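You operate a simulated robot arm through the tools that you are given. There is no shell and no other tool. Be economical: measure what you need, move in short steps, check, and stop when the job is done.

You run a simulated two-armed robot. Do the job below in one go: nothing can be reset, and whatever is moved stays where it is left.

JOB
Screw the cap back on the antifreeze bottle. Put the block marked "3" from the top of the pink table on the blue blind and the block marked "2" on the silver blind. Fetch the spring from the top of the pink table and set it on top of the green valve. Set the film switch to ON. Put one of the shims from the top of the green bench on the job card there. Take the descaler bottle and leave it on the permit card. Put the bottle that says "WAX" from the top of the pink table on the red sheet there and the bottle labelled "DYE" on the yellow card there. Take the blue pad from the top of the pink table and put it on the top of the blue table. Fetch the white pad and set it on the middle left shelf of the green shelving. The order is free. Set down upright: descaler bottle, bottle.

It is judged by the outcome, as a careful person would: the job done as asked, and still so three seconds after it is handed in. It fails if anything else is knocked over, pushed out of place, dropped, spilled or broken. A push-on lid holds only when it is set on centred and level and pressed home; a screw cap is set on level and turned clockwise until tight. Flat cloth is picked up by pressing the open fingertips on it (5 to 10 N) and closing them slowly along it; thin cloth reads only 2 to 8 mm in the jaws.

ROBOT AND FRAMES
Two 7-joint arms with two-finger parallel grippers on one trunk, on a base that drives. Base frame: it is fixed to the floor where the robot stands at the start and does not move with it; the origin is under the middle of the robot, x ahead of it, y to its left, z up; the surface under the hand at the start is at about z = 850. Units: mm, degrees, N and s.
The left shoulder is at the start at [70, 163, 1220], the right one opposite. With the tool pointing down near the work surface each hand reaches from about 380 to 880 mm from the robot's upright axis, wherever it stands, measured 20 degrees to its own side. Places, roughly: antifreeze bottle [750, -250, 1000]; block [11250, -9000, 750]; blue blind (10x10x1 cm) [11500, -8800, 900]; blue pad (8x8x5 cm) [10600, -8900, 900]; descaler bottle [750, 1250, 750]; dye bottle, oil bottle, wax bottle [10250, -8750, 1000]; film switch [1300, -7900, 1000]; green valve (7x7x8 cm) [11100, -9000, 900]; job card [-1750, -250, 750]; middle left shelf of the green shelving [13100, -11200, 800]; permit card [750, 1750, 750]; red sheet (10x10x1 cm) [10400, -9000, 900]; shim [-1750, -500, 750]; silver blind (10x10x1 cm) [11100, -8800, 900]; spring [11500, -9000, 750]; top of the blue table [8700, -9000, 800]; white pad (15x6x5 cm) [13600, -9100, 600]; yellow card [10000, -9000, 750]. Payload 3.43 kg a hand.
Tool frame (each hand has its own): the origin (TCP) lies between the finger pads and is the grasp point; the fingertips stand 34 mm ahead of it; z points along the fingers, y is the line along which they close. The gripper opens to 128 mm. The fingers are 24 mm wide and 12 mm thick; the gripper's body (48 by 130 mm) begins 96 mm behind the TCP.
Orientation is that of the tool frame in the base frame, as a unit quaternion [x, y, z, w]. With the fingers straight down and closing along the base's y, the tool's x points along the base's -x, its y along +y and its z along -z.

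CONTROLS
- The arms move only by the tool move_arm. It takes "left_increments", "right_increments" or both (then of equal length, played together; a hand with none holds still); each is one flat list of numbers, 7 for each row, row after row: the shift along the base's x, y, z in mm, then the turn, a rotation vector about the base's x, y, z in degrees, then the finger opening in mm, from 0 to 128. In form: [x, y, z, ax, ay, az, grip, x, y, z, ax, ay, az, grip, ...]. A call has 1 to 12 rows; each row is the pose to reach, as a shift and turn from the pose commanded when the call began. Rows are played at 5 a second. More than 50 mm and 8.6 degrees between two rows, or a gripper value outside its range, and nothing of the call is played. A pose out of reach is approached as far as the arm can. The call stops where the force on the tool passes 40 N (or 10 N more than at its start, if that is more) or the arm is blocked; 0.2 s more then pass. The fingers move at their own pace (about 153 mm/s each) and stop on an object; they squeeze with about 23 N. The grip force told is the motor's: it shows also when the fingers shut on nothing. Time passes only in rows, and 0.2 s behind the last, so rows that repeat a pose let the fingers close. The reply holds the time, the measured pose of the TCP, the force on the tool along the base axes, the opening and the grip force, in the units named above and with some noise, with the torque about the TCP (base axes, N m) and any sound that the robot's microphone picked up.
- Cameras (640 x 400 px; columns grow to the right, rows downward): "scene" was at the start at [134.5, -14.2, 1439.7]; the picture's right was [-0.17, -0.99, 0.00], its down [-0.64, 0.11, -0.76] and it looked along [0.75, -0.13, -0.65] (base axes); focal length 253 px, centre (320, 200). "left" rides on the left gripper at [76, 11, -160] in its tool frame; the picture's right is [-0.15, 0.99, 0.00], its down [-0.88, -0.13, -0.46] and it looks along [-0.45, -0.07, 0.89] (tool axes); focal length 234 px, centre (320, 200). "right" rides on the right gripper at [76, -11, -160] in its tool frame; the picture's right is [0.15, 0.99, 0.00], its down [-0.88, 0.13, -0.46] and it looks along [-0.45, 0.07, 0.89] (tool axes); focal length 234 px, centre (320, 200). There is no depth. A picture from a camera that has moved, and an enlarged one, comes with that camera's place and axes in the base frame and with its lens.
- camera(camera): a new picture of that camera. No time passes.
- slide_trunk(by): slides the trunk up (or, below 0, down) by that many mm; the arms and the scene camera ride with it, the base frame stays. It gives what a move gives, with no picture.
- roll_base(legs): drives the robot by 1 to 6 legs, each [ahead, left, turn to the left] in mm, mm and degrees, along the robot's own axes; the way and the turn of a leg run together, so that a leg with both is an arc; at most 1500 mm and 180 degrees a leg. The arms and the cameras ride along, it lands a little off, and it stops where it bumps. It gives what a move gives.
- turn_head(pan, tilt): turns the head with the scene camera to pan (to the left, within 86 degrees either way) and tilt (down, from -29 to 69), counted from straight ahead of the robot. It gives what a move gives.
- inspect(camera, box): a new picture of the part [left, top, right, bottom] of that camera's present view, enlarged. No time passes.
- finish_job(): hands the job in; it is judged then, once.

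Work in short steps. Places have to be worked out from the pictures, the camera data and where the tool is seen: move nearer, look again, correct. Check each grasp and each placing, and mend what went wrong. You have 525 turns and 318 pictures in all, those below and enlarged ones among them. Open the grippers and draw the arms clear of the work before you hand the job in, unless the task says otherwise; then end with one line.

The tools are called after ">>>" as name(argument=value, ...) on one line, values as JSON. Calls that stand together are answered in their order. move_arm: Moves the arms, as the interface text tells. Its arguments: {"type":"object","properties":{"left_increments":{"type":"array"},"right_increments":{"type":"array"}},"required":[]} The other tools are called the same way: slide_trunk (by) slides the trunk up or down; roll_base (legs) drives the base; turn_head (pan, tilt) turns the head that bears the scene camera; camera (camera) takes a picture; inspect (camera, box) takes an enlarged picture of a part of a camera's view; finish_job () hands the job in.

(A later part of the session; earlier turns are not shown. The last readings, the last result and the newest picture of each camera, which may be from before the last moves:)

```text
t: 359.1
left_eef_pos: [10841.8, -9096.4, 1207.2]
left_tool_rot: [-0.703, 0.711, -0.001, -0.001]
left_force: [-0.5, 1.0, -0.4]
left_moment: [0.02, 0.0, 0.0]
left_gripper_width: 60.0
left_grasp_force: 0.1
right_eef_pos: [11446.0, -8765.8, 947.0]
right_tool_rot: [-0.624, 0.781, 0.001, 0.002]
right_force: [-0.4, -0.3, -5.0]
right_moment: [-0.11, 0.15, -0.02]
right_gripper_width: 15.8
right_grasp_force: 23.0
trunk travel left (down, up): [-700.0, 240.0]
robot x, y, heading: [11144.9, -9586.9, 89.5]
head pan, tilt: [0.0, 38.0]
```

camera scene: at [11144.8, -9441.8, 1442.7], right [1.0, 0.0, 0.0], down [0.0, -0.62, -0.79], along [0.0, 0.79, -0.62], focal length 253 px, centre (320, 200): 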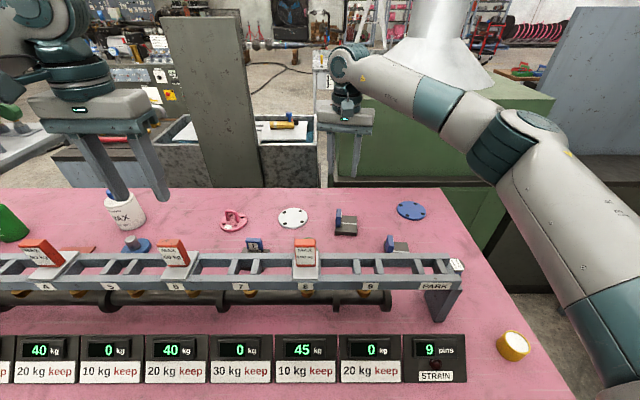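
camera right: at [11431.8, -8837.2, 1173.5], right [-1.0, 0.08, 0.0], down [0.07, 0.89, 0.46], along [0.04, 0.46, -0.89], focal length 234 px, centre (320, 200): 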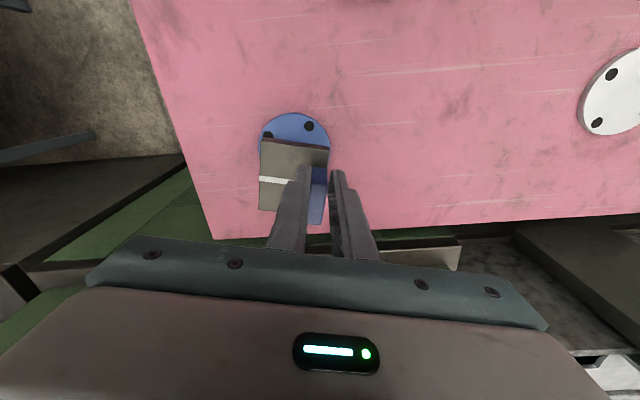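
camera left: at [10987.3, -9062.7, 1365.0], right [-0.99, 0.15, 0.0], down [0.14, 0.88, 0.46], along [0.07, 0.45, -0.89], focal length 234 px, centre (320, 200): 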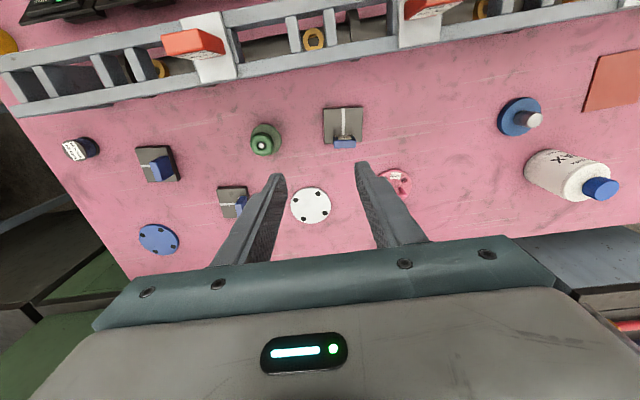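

>>> move_arm(right_increments=[0, 0, -1.5, 0, 0, 0, 5, 0, 0, -3, 0, 0, 0, 5, 0, 0, -4, 0, 0, 0, 5])

>>> inspect(camera="scene", box=[380, 170, 460, 230])

```text
t: 359.9
left_eef_pos: [10841.6, -9096.8, 1206.0]
left_tool_rot: [-0.702, 0.712, 0.001, -0.001]
left_force: [-0.1, -0.1, 0.2]
left_moment: [-0.02, 0.03, 0.0]
left_gripper_width: 59.9
left_grasp_force: 0.0
right_eef_pos: [11444.1, -8766.0, 944.5]
right_tool_rot: [-0.623, 0.782, 0.002, 0.003]
right_force: [0.9, 3.6, 5.3]
right_moment: [-0.03, -0.04, 0.09]
right_gripper_width: 16.1
right_grasp_force: 23.2
trunk travel left (down, up): [-700.0, 240.0]
robot x, y, heading: [11145.1, -9583.2, 89.8]
head pan, tilt: [0.0, 38.0]
```

```text
6.67 times, centred on (420, 200) of scene
camera zoom: at [11145.1, -9444.5, 1443.1], right [1.0, 0.0, 0.0], down [0.0, -0.62, -0.79], along [0.0, 0.79, -0.62], focal length 1689 px, centre (-347, 200)
```

zoom: 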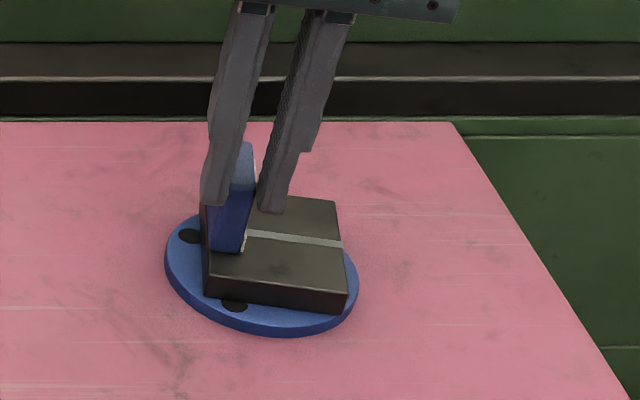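

Block 3 rests on the blue blind. Open and rise.

>>> move_arm(right_increments=[0, 0, 1, 0, 0, 0, 35, 0, 0, 1, 0, 0, 0, 50, 0, 0, 1, 0, 0, 0, 50, 0, 0, 40, 0, 0, 0, 50, 0, 0, 80, 0, 0, 0, 50, 0, 0, 125, 0, 0, 0, 50])

>>> camera(camera="right")

```text
t: 361.3
left_eef_pos: [10841.0, -9098.3, 1207.4]
left_tool_rot: [-0.703, 0.712, 0.001, 0.0]
left_force: [0.0, 0.2, 0.6]
left_moment: [0.02, -0.02, -0.03]
left_gripper_width: 59.8
left_grasp_force: 0.1
right_eef_pos: [11441.9, -8767.9, 1069.9]
right_tool_rot: [-0.624, 0.782, 0.002, 0.002]
right_force: [0.5, -0.3, 0.5]
right_moment: [0.04, 0.03, -0.01]
right_gripper_width: 50.0
right_grasp_force: 0.1
trunk travel left (down, up): [-700.0, 240.0]
robot x, y, heading: [11146.6, -9579.6, 89.7]
head pan, tilt: [0.0, 38.0]
```

```text
143 pictures are left
camera right: at [11437.2, -8844.3, 1228.8], right [-1.0, 0.08, 0.0], down [0.07, 0.89, 0.46], along [0.04, 0.46, -0.89], focal length 234 px, centre (320, 200)
```

right: 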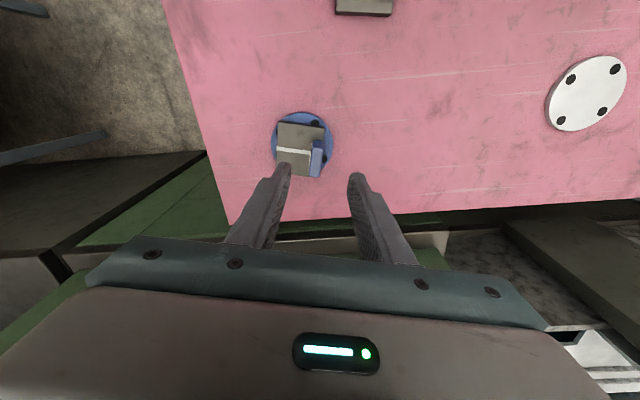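

Block 3 placed well. Now go above block 2 (≈(11343,-8961)).

>>> move_arm(right_increments=[-20, -40, 0, 0, 0, 0, 50, -40, -80, 0, 0, 0, 0, 50, -60, -120, 0, 0, 0, 0, 50, -80, -160, 0, 0, 0, 0, 50, -99, -193, 0, 0, 0, 0, 50])

>>> inspect(camera="right", box=[250, 80, 390, 200])

>>> inspect(camera="scene", box=[330, 160, 450, 270])

```text
t: 362.5
left_eef_pos: [10840.7, -9096.5, 1205.7]
left_tool_rot: [-0.703, 0.711, 0.0, 0.0]
left_force: [0.4, -0.9, -0.5]
left_moment: [-0.01, -0.05, -0.02]
left_gripper_width: 60.1
left_grasp_force: 0.0
right_eef_pos: [11344.8, -8958.1, 1067.1]
right_tool_rot: [-0.623, 0.782, 0.001, 0.003]
right_force: [-0.5, -0.7, -0.5]
right_moment: [-0.03, 0.04, -0.02]
right_gripper_width: 50.3
right_grasp_force: 0.1
trunk travel left (down, up): [-700.0, 240.0]
robot x, y, heading: [11144.5, -9582.5, 89.9]
head pan, tilt: [0.0, 38.0]
```

```text
3.33 times, centred on (320, 140) of right
camera zoom: at [11339.4, -9035.4, 1226.8], right [-1.0, 0.08, 0.0], down [0.07, 0.89, 0.46], along [0.04, 0.46, -0.89], focal length 781 px, centre (320, 400)
```

zoom: 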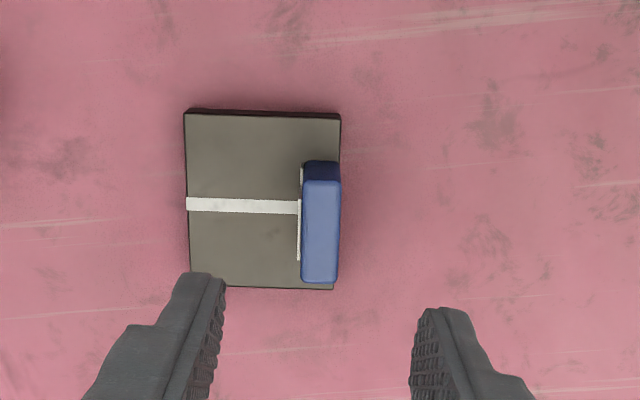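

```text
3.64 times, centred on (390, 215) of scene
camera zoom: at [11144.5, -9444.5, 1443.0], right [1.0, 0.0, 0.0], down [0.0, -0.62, -0.79], along [0.0, 0.79, -0.62], focal length 921 px, centre (66, 146)
```

zoom: 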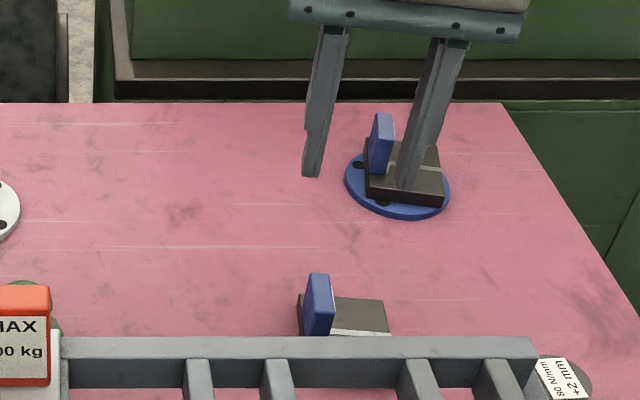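

Looks aligned given block 3's experience. Descend to just around the tag and check.

>>> move_arm(right_increments=[0, -1, -40, 0, 0, 0, 50, 0, -1, -80, 0, 0, 0, 50, 0, -1, -110, 0, 0, 0, 50, 0, -1, -125, 0, 0, 0, 50])

>>> inspect(camera="scene", box=[330, 180, 430, 260])

>>> inspect(camera="right", box=[250, 100, 390, 220])

```text
t: 363.5
left_eef_pos: [10842.2, -9096.9, 1207.0]
left_tool_rot: [-0.702, 0.712, 0.0, 0.0]
left_force: [1.2, -0.9, 0.8]
left_moment: [-0.01, 0.03, 0.02]
left_gripper_width: 59.8
left_grasp_force: 0.1
right_eef_pos: [11345.4, -8960.3, 944.6]
right_tool_rot: [-0.623, 0.782, 0.002, 0.001]
right_force: [-0.3, 0.7, 0.4]
right_moment: [0.02, -0.01, 0.03]
right_gripper_width: 50.0
right_grasp_force: 0.0
trunk travel left (down, up): [-700.0, 240.0]
robot x, y, heading: [11144.4, -9579.4, 89.9]
head pan, tilt: [0.0, 38.0]
```

```text
5.00 times, centred on (380, 220) of scene
camera zoom: at [11145.5, -9444.0, 1442.9], right [1.0, 0.0, 0.0], down [0.0, -0.62, -0.79], along [0.0, 0.79, -0.62], focal length 1266 px, centre (20, 100)
```

zoom: 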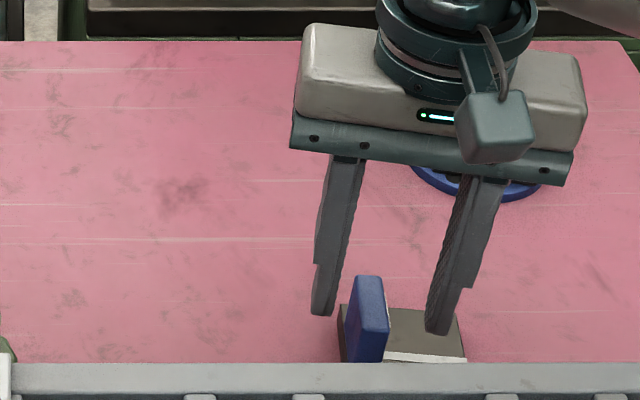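

```text
3.33 times, centred on (320, 160) of right
camera zoom: at [11340.5, -9037.6, 1103.6], right [-1.0, 0.08, 0.0], down [0.07, 0.89, 0.46], along [0.04, 0.46, -0.89], focal length 781 px, centre (320, 333)
```

zoom: 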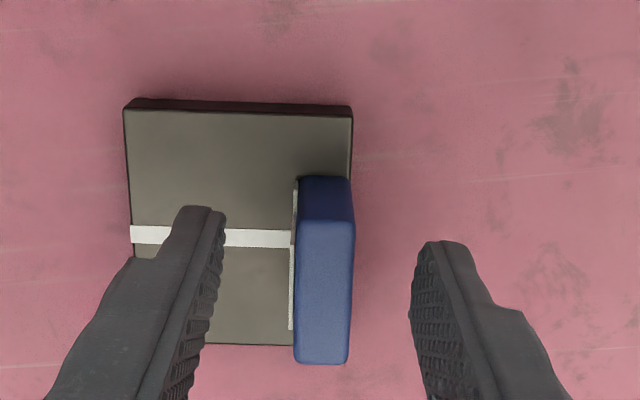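

Aligned around the tag's middle. Lower 8 mm and close.

>>> move_arm(right_increments=[-3, 0, -4, 0, 0, 0, 50, -3, 0, -8, 0, 0, 0, 50, -3, 0, -8, 0, 0, 0, 25, -3, 0, -8, 0, 0, 0, 5, -3, 0, -8, 0, 0, 0, 5])

>>> inspect(camera="scene", box=[330, 180, 430, 260])

```text
t: 364.7
left_eef_pos: [10842.5, -9097.7, 1205.6]
left_tool_rot: [-0.702, 0.712, 0.0, 0.0]
left_force: [0.2, -0.5, 0.5]
left_moment: [0.0, -0.02, -0.01]
left_gripper_width: 59.9
left_grasp_force: 0.0
right_eef_pos: [11342.8, -8959.9, 936.6]
right_tool_rot: [-0.623, 0.782, 0.001, 0.001]
right_force: [1.9, 0.1, 0.4]
right_moment: [0.14, -0.07, -0.1]
right_gripper_width: 15.9
right_grasp_force: 23.5
trunk travel left (down, up): [-700.0, 240.0]
robot x, y, heading: [11144.9, -9581.0, 89.9]
head pan, tilt: [0.0, 38.0]
```

```text
5.00 times, centred on (380, 220) of scene
camera zoom: at [11145.6, -9444.3, 1442.9], right [1.0, 0.0, 0.0], down [0.0, -0.62, -0.79], along [0.0, 0.79, -0.62], focal length 1266 px, centre (20, 100)
```

zoom: 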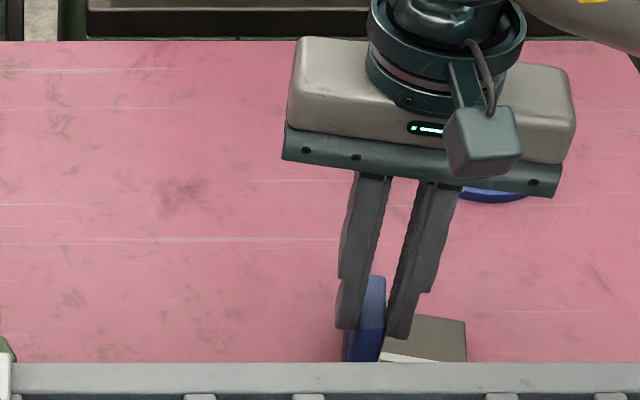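

Gripped. Lift high, move north, then roll the base left 200 mm toward the silver blind.

>>> move_arm(right_increments=[0, 0, 30, 0, 0, 0, 5, 0, 0, 75, 0, 0, 0, 5, 0, 0, 120, 0, 0, 0, 5, 0, 0, 150, 0, 0, 0, 5, -30, 35, 150, 0, 0, 0, 5, -60, 70, 150, 0, 0, 0, 5, -90, 105, 150, 0, 0, 0, 5, -120, 140, 150, 0, 0, 0, 5])

>>> roll_base(legs=[[0, 200, 0]])

>>> camera(camera="right")

>>> camera(camera="scene")

```text
t: 366.5
left_eef_pos: [10839.4, -9094.9, 1205.7]
left_tool_rot: [-0.703, 0.711, -0.001, 0.0]
left_force: [-0.5, 0.3, -1.1]
left_moment: [-0.02, -0.06, -0.02]
left_gripper_width: 59.9
left_grasp_force: 0.1
right_eef_pos: [11220.5, -8815.0, 1084.6]
right_tool_rot: [-0.624, 0.781, -0.001, 0.003]
right_force: [0.0, -0.4, -6.0]
right_moment: [-0.06, 0.08, 0.01]
right_gripper_width: 15.6
right_grasp_force: 23.3
trunk travel left (down, up): [-700.0, 240.0]
robot x, y, heading: [11145.9, -9581.1, 89.9]
head pan, tilt: [0.0, 38.0]
```

```text
t: 368.1
left_eef_pos: [10638.2, -9098.7, 1206.6]
left_tool_rot: [-0.704, 0.71, 0.0, -0.001]
left_force: [0.1, 0.3, 0.0]
left_moment: [0.01, 0.03, -0.04]
left_gripper_width: 60.1
left_grasp_force: 0.1
right_eef_pos: [11018.7, -8816.0, 1085.5]
right_tool_rot: [-0.624, 0.781, 0.001, 0.001]
right_force: [-0.2, -0.7, -5.8]
right_moment: [-0.06, 0.11, -0.01]
right_gripper_width: 15.9
right_grasp_force: 23.3
trunk travel left (down, up): [-700.0, 240.0]
robot x, y, heading: [10943.3, -9583.9, 90.4]
head pan, tilt: [0.0, 38.0]
```

```text
137 pictures are left
camera right: at [11014.3, -8893.3, 1244.7], right [-1.0, 0.07, 0.0], down [0.07, 0.89, 0.46], along [0.03, 0.46, -0.89], focal length 234 px, centre (320, 200)
```

right: 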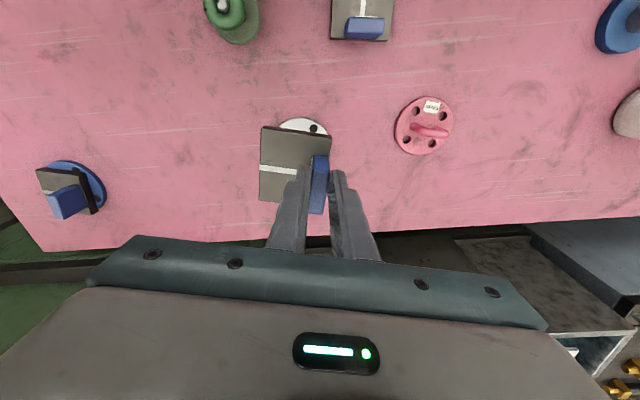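

```text
136 pictures are left
camera scene: at [10943.6, -9443.5, 1442.8], right [1.0, 0.0, 0.0], down [0.0, -0.62, -0.79], along [0.0, 0.79, -0.62], focal length 253 px, centre (320, 200)
```

scene: 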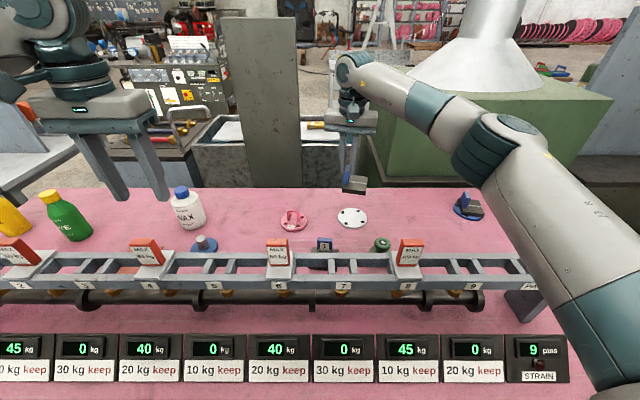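

Nearly above the silver blind. Adjust (+7,+13) and lower to z≈990 to re-check.

>>> move_arm(right_increments=[3, 6, -40, 0, 0, 0, 5, 7, 13, -80, 0, 0, 0, 5, 7, 13, -110, 0, 0, 0, 5, 7, 13, -125, 0, 0, 0, 5])

>>> inspect(camera="right", box=[220, 80, 380, 240])

>>> inspect(camera="scene", box=[300, 150, 420, 250])

```text
t: 369.1
left_eef_pos: [10638.3, -9098.1, 1206.3]
left_tool_rot: [-0.704, 0.71, 0.001, -0.001]
left_force: [-0.2, 0.6, -0.2]
left_moment: [0.0, -0.01, 0.0]
left_gripper_width: 59.7
left_grasp_force: 0.0
right_eef_pos: [11024.0, -8803.3, 960.6]
right_tool_rot: [-0.624, 0.781, 0.001, 0.002]
right_force: [0.4, 0.7, -5.4]
right_moment: [-0.04, 0.13, -0.02]
right_gripper_width: 16.0
right_grasp_force: 23.1
trunk travel left (down, up): [-700.0, 240.0]
robot x, y, heading: [10943.4, -9581.2, 90.0]
head pan, tilt: [0.0, 38.0]
```

```text
2.50 times, centred on (300, 160) of right
camera zoom: at [11019.9, -8879.7, 1118.9], right [-1.0, 0.07, 0.0], down [0.07, 0.89, 0.46], along [0.04, 0.46, -0.89], focal length 585 px, centre (370, 300)
```

zoom: 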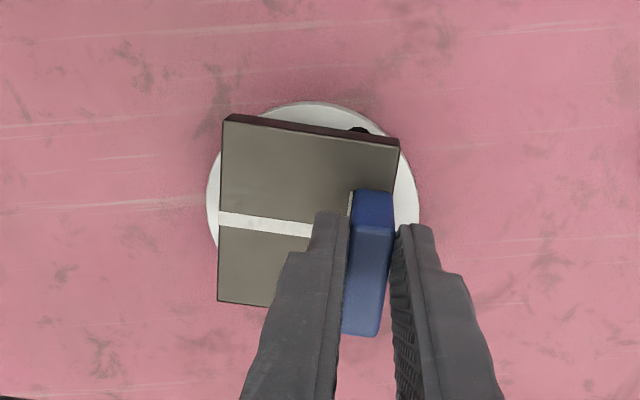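

```text
4.00 times, centred on (360, 200) of scene
camera zoom: at [10943.5, -9443.2, 1442.8], right [1.0, 0.0, 0.0], down [0.0, -0.62, -0.79], along [0.0, 0.79, -0.62], focal length 1013 px, centre (160, 200)
```

zoom: 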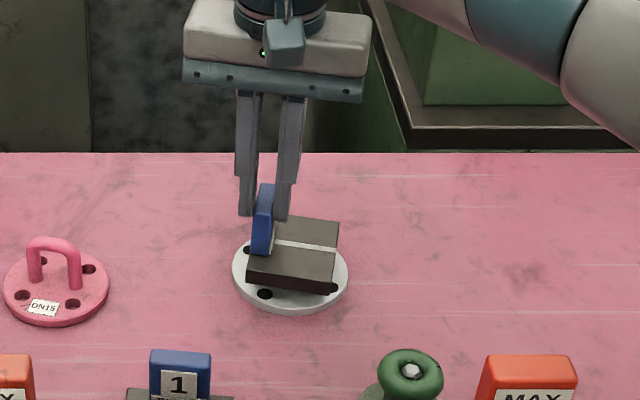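

Shift 6 mm north, and lower to contact.

>>> move_arm(right_increments=[-1, 6, -4, 0, 0, 0, 5, -1, 6, -9, 0, 0, 0, 5, -1, 6, -13, 0, 0, 0, 5, -1, 6, -16, 0, 0, 0, 5])

>>> inspect(camera="scene", box=[310, 170, 390, 240])

```text
t: 370.1
left_eef_pos: [10638.6, -9097.5, 1206.5]
left_tool_rot: [-0.704, 0.71, 0.0, -0.001]
left_force: [0.4, 0.8, -0.6]
left_moment: [-0.02, -0.01, 0.02]
left_gripper_width: 59.9
left_grasp_force: 0.1
right_eef_pos: [11023.6, -8797.2, 944.2]
right_tool_rot: [-0.624, 0.781, 0.002, 0.001]
right_force: [0.8, -0.7, -4.2]
right_moment: [-0.03, 0.09, 0.03]
right_gripper_width: 15.9
right_grasp_force: 22.9
trunk travel left (down, up): [-700.0, 240.0]
robot x, y, heading: [10940.7, -9579.3, 90.2]
head pan, tilt: [0.0, 38.0]
```

```text
5.71 times, centred on (350, 205) of scene
camera zoom: at [10942.6, -9443.6, 1442.8], right [1.0, 0.0, 0.0], down [0.0, -0.62, -0.79], along [0.0, 0.79, -0.62], focal length 1447 px, centre (149, 171)
```

zoom: 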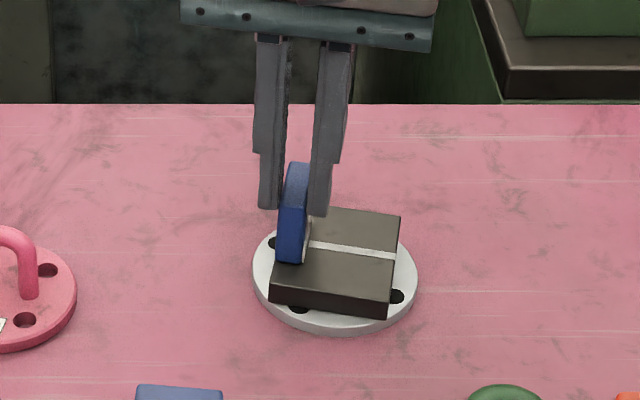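

Nearly down and centred. Lower the last few mm, then release.

>>> move_arm(right_increments=[0, 0, -1.5, 0, 0, 0, 5, 0, 0, -2.5, 0, 0, 0, 5, 0, 0, -2.5, 0, 0, 0, 5])

>>> move_arm(right_increments=[0, 0, 0.5, 0, 0, 0, 35, 0, 0, 0.5, 0, 0, 0, 50, 0, 0, 0.5, 0, 0, 0, 50, 0, 0, 40, 0, 0, 0, 50, 0, 0, 85, 0, 0, 0, 50, 0, 0, 130, 0, 0, 0, 50, 0, 0, 175, 0, 0, 0, 50])

>>> inspect(camera="scene", box=[280, 170, 420, 260])

```text
t: 370.9
left_eef_pos: [10638.2, -9099.0, 1206.2]
left_tool_rot: [-0.704, 0.71, 0.0, 0.0]
left_force: [-0.3, 0.9, 0.5]
left_moment: [-0.02, 0.01, 0.0]
left_gripper_width: 59.9
left_grasp_force: 0.0
right_eef_pos: [11023.6, -8797.4, 944.7]
right_tool_rot: [-0.625, 0.781, 0.002, 0.003]
right_force: [-1.9, 4.6, 8.7]
right_moment: [-0.05, 0.13, 0.01]
right_gripper_width: 15.6
right_grasp_force: 23.8
trunk travel left (down, up): [-700.0, 240.0]
robot x, y, heading: [10944.1, -9580.4, 90.2]
head pan, tilt: [0.0, 38.0]
```

```text
t: 372.5
left_eef_pos: [10637.3, -9100.2, 1206.7]
left_tool_rot: [-0.705, 0.71, 0.0, 0.0]
left_force: [-0.3, -0.1, -0.5]
left_moment: [0.0, 0.0, 0.01]
left_gripper_width: 59.9
left_grasp_force: 0.1
right_eef_pos: [11023.7, -8798.5, 1120.2]
right_tool_rot: [-0.624, 0.781, 0.0, 0.002]
right_force: [-0.9, -1.0, 0.5]
right_moment: [0.0, -0.02, 0.03]
right_gripper_width: 49.9
right_grasp_force: 0.1
trunk travel left (down, up): [-700.0, 240.0]
robot x, y, heading: [10945.1, -9580.0, 90.4]
head pan, tilt: [0.0, 38.0]
```

```text
4.44 times, centred on (350, 215) of scene
camera zoom: at [10941.7, -9445.9, 1443.0], right [1.0, 0.0, 0.0], down [0.0, -0.61, -0.79], along [0.0, 0.79, -0.61], focal length 1126 px, centre (187, 133)
```

zoom: 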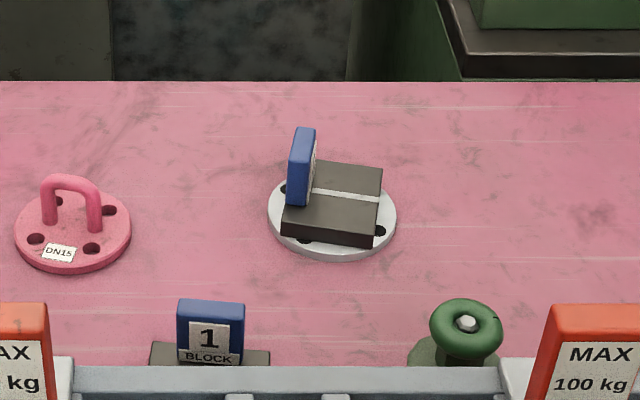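

Block 2 is on the silver blind. Next the spring: roll right 300 mm and bring the right hand over it.

>>> roll_base(legs=[[0, -300, 0]])

>>> move_arm(right_increments=[30, -35, 0, 0, 0, 4, 80, 60, -70, 0, 0, 0, 8, 80, 90, -105, 0, 0, 0, 12.5, 80, 120, -140, 0, 0, 0, 12.5, 80, 150, -175, 0, 0, 0, 12.5, 80, 180, -205, 0, 0, 0, 12.5, 80, 188, -215, -10, 0, 0, 12.5, 80])

>>> camera(camera="right")

>>> camera(camera="scene")

```text
t: 374.6
left_eef_pos: [10933.4, -9100.0, 1206.3]
left_tool_rot: [-0.706, 0.708, 0.0, 0.0]
left_force: [-1.0, -0.6, -0.5]
left_moment: [0.03, -0.01, -0.03]
left_gripper_width: 60.0
left_grasp_force: 0.1
right_eef_pos: [11316.9, -8794.9, 1117.7]
right_tool_rot: [-0.627, 0.779, 0.0, 0.003]
right_force: [0.0, 0.2, 0.2]
right_moment: [-0.01, 0.01, -0.04]
right_gripper_width: 50.0
right_grasp_force: 0.0
trunk travel left (down, up): [-700.0, 240.0]
robot x, y, heading: [11243.8, -9578.5, 90.2]
head pan, tilt: [0.0, 38.0]
```

```text
t: 376.1
left_eef_pos: [10934.4, -9099.1, 1205.8]
left_tool_rot: [-0.706, 0.708, 0.001, -0.001]
left_force: [0.2, -0.5, 0.2]
left_moment: [-0.01, 0.0, 0.0]
left_gripper_width: 60.0
left_grasp_force: 0.0
right_eef_pos: [11507.0, -9011.2, 1108.0]
right_tool_rot: [0.709, -0.706, -0.001, -0.002]
right_force: [0.3, 0.3, -0.8]
right_moment: [0.0, 0.01, -0.02]
right_gripper_width: 80.0
right_grasp_force: 0.0
trunk travel left (down, up): [-700.0, 240.0]
robot x, y, heading: [11243.8, -9577.2, 90.8]
head pan, tilt: [0.0, 38.0]
```

```text
131 pictures are left
camera right: at [11519.9, -9087.3, 1267.5], right [-0.99, -0.15, 0.0], down [-0.13, 0.88, 0.46], along [-0.07, 0.45, -0.89], focal length 234 px, centre (320, 200)
```

right: 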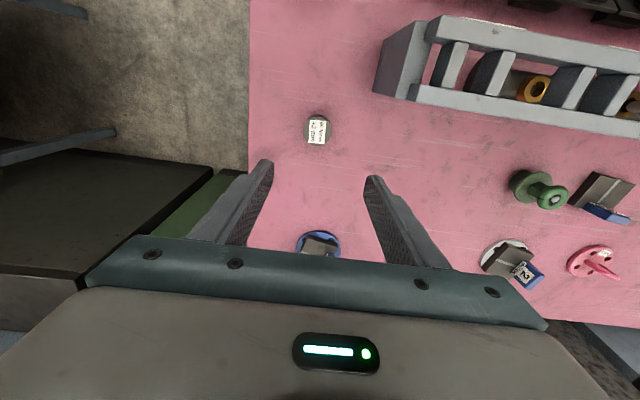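

```text
130 pictures are left
camera scene: at [11241.2, -9442.4, 1442.9], right [1.0, 0.01, 0.0], down [0.01, -0.62, -0.79], along [-0.01, 0.79, -0.62], focal length 253 px, centre (320, 200)
```

scene: 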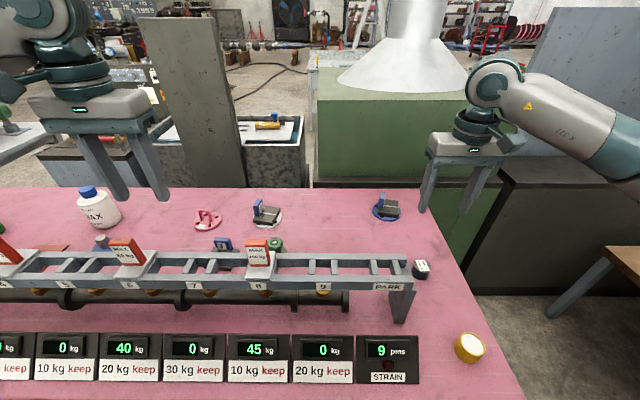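

Move over the spring estimate (11511,-9020) and descend to z≈980 to refine.

>>> move_arm(right_increments=[4, -9, -40, 0, 0, 0, 90, 4, -9, -85, 0, 0, 0, 90, 4, -9, -128, 0, 0, 0, 90])

>>> inspect(camera="right", box=[220, 80, 420, 220])

>>> inspect(camera="scene", box=[370, 190, 490, 300])

```text
t: 376.9
left_eef_pos: [10933.8, -9099.0, 1206.3]
left_tool_rot: [-0.707, 0.707, 0.001, 0.0]
left_force: [0.4, 0.3, -0.6]
left_moment: [0.02, -0.02, 0.01]
left_gripper_width: 59.9
left_grasp_force: 0.0
right_eef_pos: [11510.9, -9020.3, 978.6]
right_tool_rot: [0.708, -0.706, -0.002, -0.002]
right_force: [0.3, -0.1, 0.7]
right_moment: [0.03, -0.01, -0.04]
right_gripper_width: 89.7
right_grasp_force: 0.0
trunk travel left (down, up): [-700.0, 240.0]
robot x, y, heading: [11242.1, -9580.9, 90.5]
head pan, tilt: [0.0, 38.0]
```

```text
2.86 times, centred on (320, 150) of right
camera zoom: at [11523.0, -9097.1, 1138.0], right [-0.99, -0.15, 0.0], down [-0.13, 0.88, 0.46], along [-0.07, 0.46, -0.89], focal length 669 px, centre (320, 343)
```

zoom: 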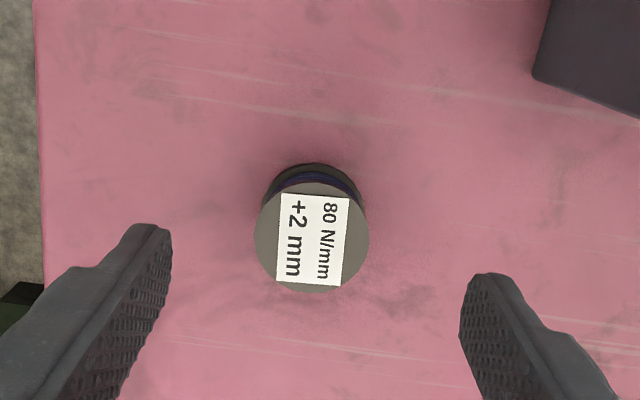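

```text
3.64 times, centred on (430, 245) of scene
camera zoom: at [11241.6, -9442.5, 1443.0], right [1.0, 0.01, 0.0], down [0.01, -0.62, -0.79], along [-0.01, 0.79, -0.62], focal length 921 px, centre (-80, 36)
```

zoom: 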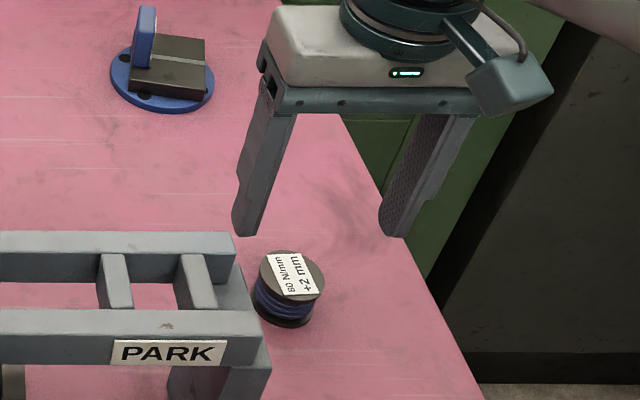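

Spring top at (11512,-9012,883), table z≈848. Centre and descend to TCP z≈891, then close.

>>> move_arm(right_increments=[1, 4, -30, 0, 0, 0, 90, 1, 8, -60, 0, 0, 0, 90, 1, 8, -87, 0, 0, 0, 90, 1, 8, -87, 0, 0, 0, 60, 1, 8, -87, 0, 0, 0, 30, 1, 8, -87, 0, 0, 0, 30])

>>> inspect(camera="scene", box=[370, 190, 490, 300])

```text
t: 378.4
left_eef_pos: [10933.2, -9098.7, 1206.4]
left_tool_rot: [-0.706, 0.708, 0.001, -0.001]
left_force: [-0.3, -0.1, -0.5]
left_moment: [-0.02, 0.04, -0.03]
left_gripper_width: 59.7
left_grasp_force: 0.0
right_eef_pos: [11511.4, -9011.1, 891.7]
right_tool_rot: [0.708, -0.706, -0.002, -0.001]
right_force: [-0.4, 0.5, -1.2]
right_moment: [0.03, 0.06, 0.0]
right_gripper_width: 44.8
right_grasp_force: 23.1
trunk travel left (down, up): [-700.0, 240.0]
robot x, y, heading: [11246.9, -9580.2, 90.6]
head pan, tilt: [0.0, 38.0]
```

```text
3.64 times, centred on (430, 245) of scene
camera zoom: at [11241.2, -9442.6, 1442.9], right [1.0, 0.01, 0.0], down [0.01, -0.62, -0.79], along [-0.01, 0.79, -0.62], focal length 921 px, centre (-80, 36)
```

zoom: 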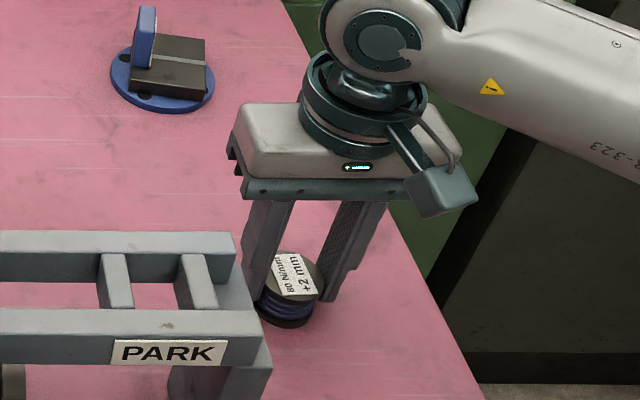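

Spring gripped. Lift 200 mm and carry it above the valve (≈(11112,-8972)).

>>> move_arm(right_increments=[0, 0, 45, 0, 0, 0, 30, 0, 0, 90, 0, 0, 0, 30, 0, 0, 135, 0, 0, 0, 30, 0, 0, 180, 0, 0, 0, 30, -45, 5, 190, 0, 0, 0, 30, -93, 10, 190, 0, 0, 0, 30, -141, 15, 190, 0, 0, 0, 30, -189, 20, 190, 0, 0, 0, 30, -237, 25, 190, 0, 0, 0, 30, -285, 30, 190, 0, 0, 0, 30, -333, 35, 190, 0, 0, 0, 30, -370, 37, 190, 0, 0, 0, 30])

>>> camera(camera="right")

>>> inspect(camera="scene", box=[200, 130, 360, 270])

```text
t: 380.9
left_eef_pos: [10930.9, -9098.6, 1205.7]
left_tool_rot: [-0.706, 0.708, 0.0, 0.0]
left_force: [-1.0, 0.2, 0.4]
left_moment: [0.04, 0.0, -0.03]
left_gripper_width: 60.1
left_grasp_force: 0.1
right_eef_pos: [11139.2, -8973.0, 1084.2]
right_tool_rot: [0.708, -0.706, 0.0, -0.001]
right_force: [-1.6, -0.2, -1.6]
right_moment: [0.01, -0.02, -0.02]
right_gripper_width: 44.8
right_grasp_force: 22.8
trunk travel left (down, up): [-700.0, 240.0]
robot x, y, heading: [11243.0, -9583.7, 90.4]
head pan, tilt: [0.0, 38.0]
```

```text
126 pictures are left
camera right: at [11151.1, -9049.9, 1243.5], right [-0.99, -0.15, 0.0], down [-0.13, 0.88, 0.46], along [-0.07, 0.45, -0.89], focal length 234 px, centre (320, 200)
```

right: 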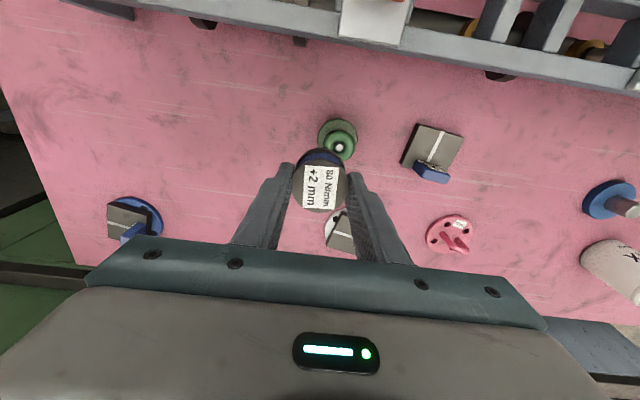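

```text
2.86 times, centred on (280, 200) of scene
camera zoom: at [11239.1, -9442.9, 1442.9], right [1.0, 0.01, 0.0], down [0.01, -0.62, -0.79], along [-0.01, 0.79, -0.62], focal length 724 px, centre (434, 200)
```

zoom: 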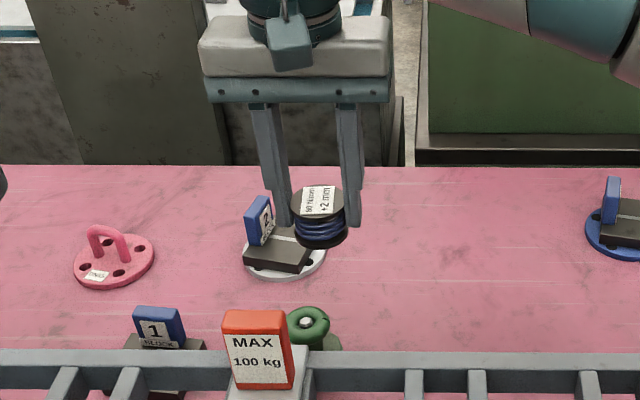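

Valve top precisely at (11113,-8974,929). Position over it and lower to just above.

>>> move_arm(right_increments=[-26, -1.5, 0, 0, 0, 0, 30, -26, -1.5, -45, 0, 0, 0, 30, -26, -1.5, -85, 0, 0, 0, 30, -26, -1.5, -98, 0, 0, 0, 30])

>>> inspect(camera="right", box=[250, 100, 400, 230])

>>> inspect(camera="scene", box=[220, 170, 340, 270])

```text
t: 381.9
left_eef_pos: [10934.0, -9098.6, 1207.4]
left_tool_rot: [-0.707, 0.707, 0.001, 0.0]
left_force: [0.1, -0.7, -0.3]
left_moment: [0.0, -0.01, 0.0]
left_gripper_width: 59.8
left_grasp_force: 0.0
right_eef_pos: [11113.1, -8975.4, 984.4]
right_tool_rot: [0.708, -0.706, 0.0, -0.002]
right_force: [0.0, 0.3, -2.5]
right_moment: [0.0, 0.0, 0.0]
right_gripper_width: 44.9
right_grasp_force: 22.7
trunk travel left (down, up): [-700.0, 240.0]
robot x, y, heading: [11245.8, -9581.4, 90.3]
head pan, tilt: [0.0, 38.0]
```

```text
3.08 times, centred on (325, 165) of right
camera zoom: at [11126.0, -9051.9, 1143.1], right [-0.99, -0.15, 0.0], down [-0.13, 0.88, 0.46], along [-0.07, 0.45, -0.89], focal length 720 px, centre (305, 308)
```

zoom: 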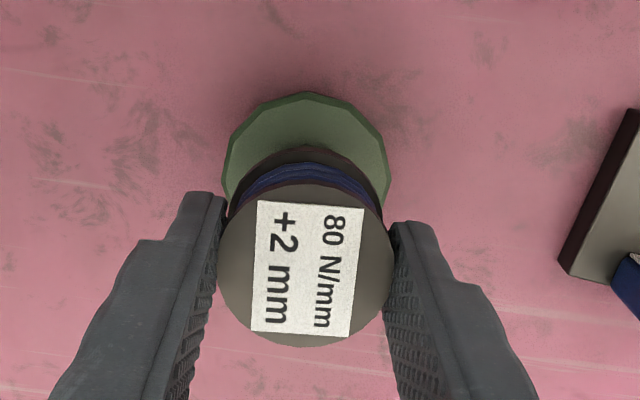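

```text
4.00 times, centred on (280, 220) of scene
camera zoom: at [11240.1, -9442.8, 1443.0], right [1.0, 0.01, 0.0], down [0.01, -0.62, -0.79], along [-0.01, 0.79, -0.62], focal length 1013 px, centre (480, 120)
```

zoom: 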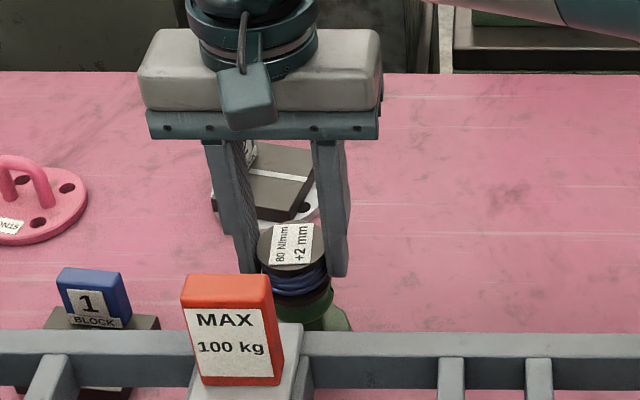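

Aligned. Lower gradually to contact.

>>> move_arm(right_increments=[0, 0, -3, 0, 0, 0, 30, 0, 0, -6, 0, 0, 0, 30, 0, 0, -8, 0, 0, 0, 30, 0, 0, -10, 0, 0, 0, 30])

```text
t: 382.9
left_eef_pos: [10933.9, -9098.2, 1205.9]
left_tool_rot: [-0.706, 0.708, 0.001, 0.0]
left_force: [-0.7, -0.5, 0.2]
left_moment: [0.0, -0.01, -0.01]
left_gripper_width: 60.2
left_grasp_force: 0.2
right_eef_pos: [11114.7, -8974.7, 975.3]
right_tool_rot: [0.709, -0.706, -0.001, 0.0]
right_force: [0.1, -0.3, -1.6]
right_moment: [-0.01, -0.04, 0.0]
right_gripper_width: 44.8
right_grasp_force: 22.8
trunk travel left (down, up): [-700.0, 240.0]
robot x, y, heading: [11241.8, -9578.4, 90.5]
head pan, tilt: [0.0, 38.0]
```

>>> move_arm(right_increments=[0, 0, -1, 0, 0, 0, 30, 0, 0, -2, 0, 0, 0, 30, 0, 0, -3, 0, 0, 0, 30])

>>> inspect(camera="scene", box=[250, 200, 310, 250])

```text
t: 383.8
left_eef_pos: [10933.5, -9099.2, 1206.6]
left_tool_rot: [-0.706, 0.708, 0.001, -0.001]
left_force: [0.1, -0.4, -0.8]
left_moment: [-0.02, 0.05, 0.01]
left_gripper_width: 59.9
left_grasp_force: 0.1
right_eef_pos: [11115.1, -8975.0, 972.2]
right_tool_rot: [0.708, -0.706, -0.002, 0.0]
right_force: [-0.4, -0.3, -0.9]
right_moment: [-0.01, 0.02, -0.02]
right_gripper_width: 45.1
right_grasp_force: 23.3
trunk travel left (down, up): [-700.0, 240.0]
robot x, y, heading: [11239.2, -9579.8, 90.4]
head pan, tilt: [0.0, 38.0]
```

```text
8.00 times, centred on (280, 225) of scene
camera zoom: at [11240.9, -9442.5, 1442.9], right [1.0, 0.01, 0.0], down [0.01, -0.62, -0.79], along [-0.01, 0.79, -0.62], focal length 2026 px, centre (640, 0)
```

zoom: 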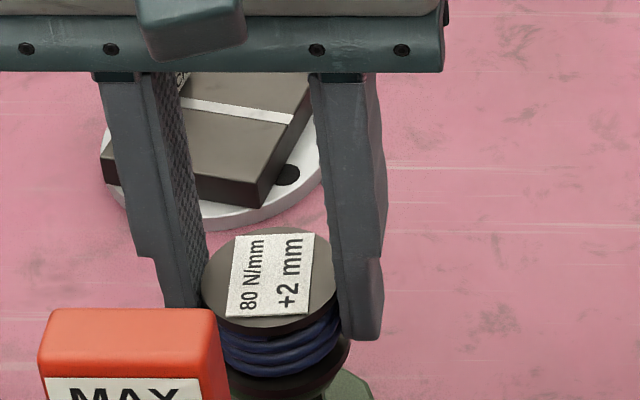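

>>> move_arm(right_increments=[0, 0, -1, 0, 0, 0, 30, 0, 0, -2, 0, 0, 0, 30, 0, 0, -3, 0, 0, 0, 30])

```text
t: 384.6
left_eef_pos: [10934.7, -9099.0, 1208.3]
left_tool_rot: [-0.707, 0.708, 0.0, 0.0]
left_force: [-0.5, 0.1, 0.8]
left_moment: [-0.03, 0.0, -0.01]
left_gripper_width: 60.1
left_grasp_force: 0.1
right_eef_pos: [11115.7, -8975.8, 971.7]
right_tool_rot: [0.708, -0.706, -0.004, -0.002]
right_force: [0.3, 3.0, 15.3]
right_moment: [0.1, 0.02, -0.08]
right_gripper_width: 45.1
right_grasp_force: 23.1
trunk travel left (down, up): [-700.0, 240.0]
robot x, y, heading: [11241.5, -9579.0, 90.6]
head pan, tilt: [0.0, 38.0]
```

Contact. Relieve and release slowly, then rise.

>>> move_arm(right_increments=[-1, 0, 1.5, 0, 0, 0, 30, -1, 0, 2.5, 0, 0, 0, 44, -1, 0, 2.5, 0, 0, 0, 60, -1, 0, 2.5, 0, 0, 0, 80, -1, 0, 2.5, 0, 0, 0, 90, -1, 0, 30, 0, 0, 0, 90, -1, 0, 75, 0, 0, 0, 90, -1, 0, 120, 0, 0, 0, 90, -1, 0, 165, 0, 0, 0, 90])

>>> inspect(camera="scene", box=[220, 170, 340, 270])

>>> inspect(camera="right", box=[250, 60, 400, 210])

```text
t: 386.6
left_eef_pos: [10933.9, -9099.4, 1206.7]
left_tool_rot: [-0.706, 0.708, 0.001, 0.0]
left_force: [0.2, 0.1, 0.3]
left_moment: [0.01, 0.02, -0.02]
left_gripper_width: 60.2
left_grasp_force: 0.1
right_eef_pos: [11114.4, -8980.1, 1135.5]
right_tool_rot: [0.709, -0.706, -0.002, -0.002]
right_force: [0.6, -0.6, 0.6]
right_moment: [0.03, 0.01, 0.03]
right_gripper_width: 90.0
right_grasp_force: 0.0
trunk travel left (down, up): [-700.0, 240.0]
robot x, y, heading: [11240.4, -9581.6, 90.8]
head pan, tilt: [0.0, 38.0]
```

```text
4.00 times, centred on (280, 220) of scene
camera zoom: at [11240.8, -9444.0, 1443.0], right [1.0, 0.01, 0.0], down [0.01, -0.62, -0.79], along [-0.01, 0.79, -0.62], focal length 1013 px, centre (480, 120)
```

zoom: 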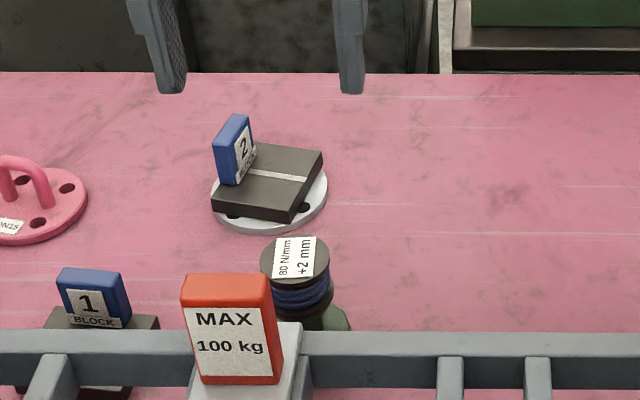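

```text
2.67 times, centred on (325, 135) of right
camera zoom: at [11125.5, -9055.4, 1294.9], right [-0.99, -0.15, 0.0], down [-0.13, 0.88, 0.46], along [-0.07, 0.45, -0.89], focal length 624 px, centre (307, 373)
```

zoom: 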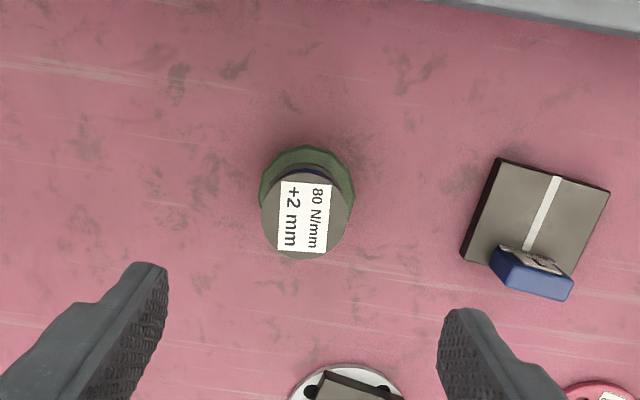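

Spring is stable on the valve. Now roll left 740 mm for the bottles and blue pad.

>>> roll_base(legs=[[0, 740, -0.6]])

>>> camera(camera="right")

>>> camera(camera="left")

>>> camera(camera="scene")

```text
t: 390.6
left_eef_pos: [10194.0, -9104.5, 1206.2]
left_tool_rot: [-0.706, 0.708, 0.001, 0.0]
left_force: [0.9, 0.4, 0.1]
left_moment: [-0.01, 0.01, -0.03]
left_gripper_width: 60.1
left_grasp_force: 0.1
right_eef_pos: [10374.8, -8983.4, 1135.3]
right_tool_rot: [0.708, -0.706, -0.001, 0.0]
right_force: [0.2, -0.1, 0.0]
right_moment: [0.0, 0.02, 0.01]
right_gripper_width: 90.1
right_grasp_force: 0.1
trunk travel left (down, up): [-700.0, 240.0]
robot x, y, heading: [10501.2, -9583.2, 90.4]
head pan, tilt: [0.0, 38.0]
```

```text
119 pictures are left
camera right: at [10386.8, -9059.6, 1294.1], right [-0.99, -0.15, 0.0], down [-0.13, 0.88, 0.46], along [-0.07, 0.45, -0.89], focal length 234 px, centre (320, 200)
```

right: 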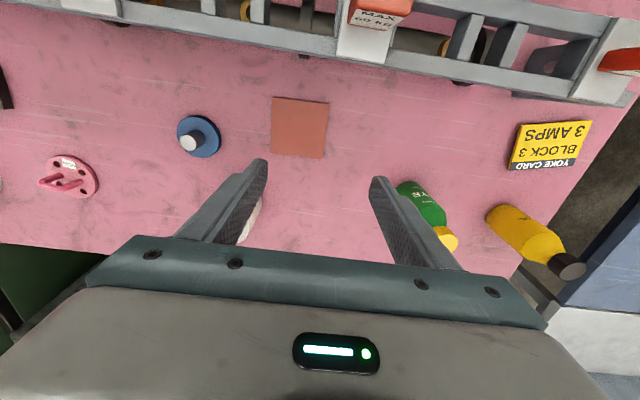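

```text
118 pictures are left
camera left: at [10183.1, -9179.9, 1366.6], right [-0.99, 0.15, 0.0], down [0.13, 0.88, 0.46], along [0.07, 0.45, -0.89], focal length 234 px, centre (320, 200)
```

left: 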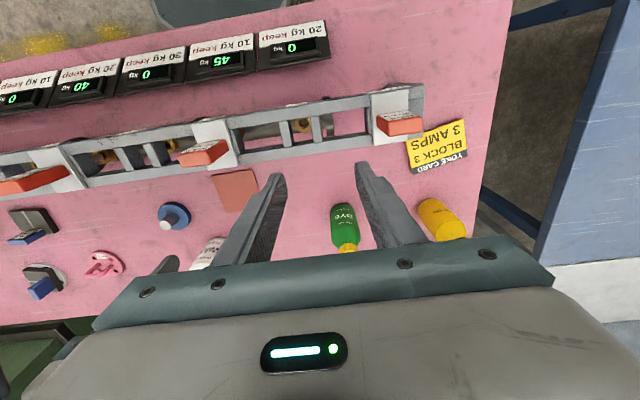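

```text
117 pictures are left
camera scene: at [10501.1, -9448.6, 1442.9], right [1.0, 0.01, 0.0], down [0.0, -0.62, -0.79], along [-0.01, 0.79, -0.62], focal length 253 px, centre (320, 200)
```

scene: 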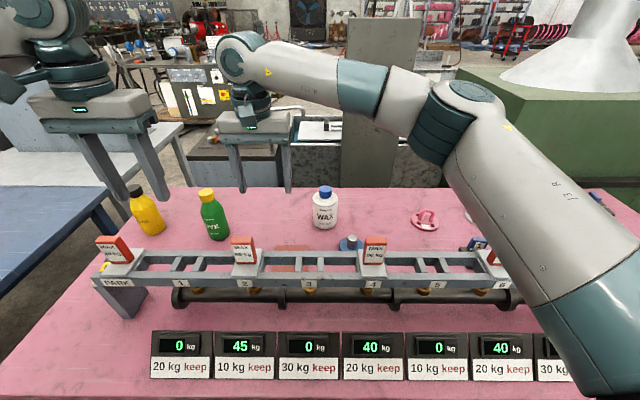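

Positions: WAX ≈(10510,-8817), DYE ≈(10167,-8880), red sheet ≈(10415,-8977), yellow card ≈(9943,-9013), blue pad ≈(10590,-8938). Start with WAX using the right hand.

>>> move_arm(right_increments=[30, 33, 5, 0, 0, 0, 110, 60, 66, 5, 0, 0, 0, 115, 90, 99, 5, 0, 0, 0, 115, 120, 132, 5, 0, 0, 0, 115, 135, 163, 5, 0, 0, 0, 115])

>>> camera(camera="right")

>>> inspect(camera="scene", box=[250, 110, 410, 250])

```text
t: 391.8
left_eef_pos: [10193.6, -9104.1, 1204.9]
left_tool_rot: [-0.706, 0.709, 0.0, 0.0]
left_force: [-0.1, -0.2, 0.3]
left_moment: [-0.01, 0.0, -0.02]
left_gripper_width: 59.9
left_grasp_force: 0.2
right_eef_pos: [10508.7, -8820.5, 1140.6]
right_tool_rot: [0.708, -0.707, -0.001, -0.001]
right_force: [-0.1, -0.3, -0.6]
right_moment: [-0.04, -0.02, 0.0]
right_gripper_width: 114.8
right_grasp_force: 0.1
trunk travel left (down, up): [-700.0, 240.0]
robot x, y, heading: [10498.9, -9587.1, 90.3]
head pan, tilt: [0.0, 38.0]
```

```text
116 pictures are left
camera right: at [10520.9, -8896.2, 1299.3], right [-0.99, -0.15, 0.0], down [-0.13, 0.88, 0.46], along [-0.07, 0.45, -0.89], focal length 234 px, centre (320, 200)
```

right: 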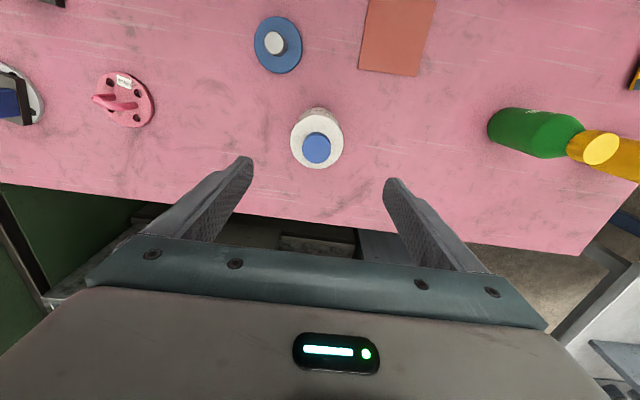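

```text
2.86 times, centred on (330, 180) of scene
camera zoom: at [10499.4, -9448.2, 1442.9], right [1.0, 0.01, 0.0], down [0.01, -0.62, -0.79], along [0.0, 0.79, -0.62], focal length 724 px, centre (291, 257)
```

zoom: 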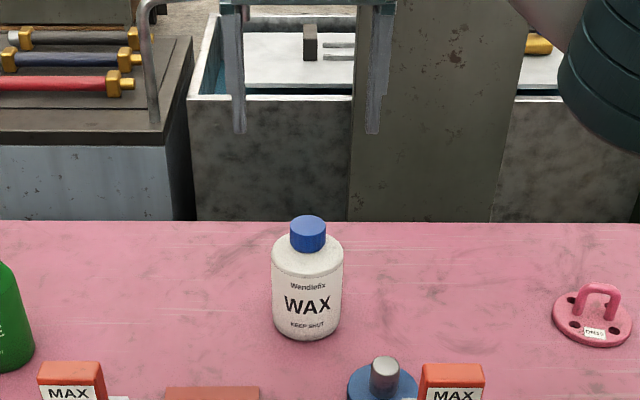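

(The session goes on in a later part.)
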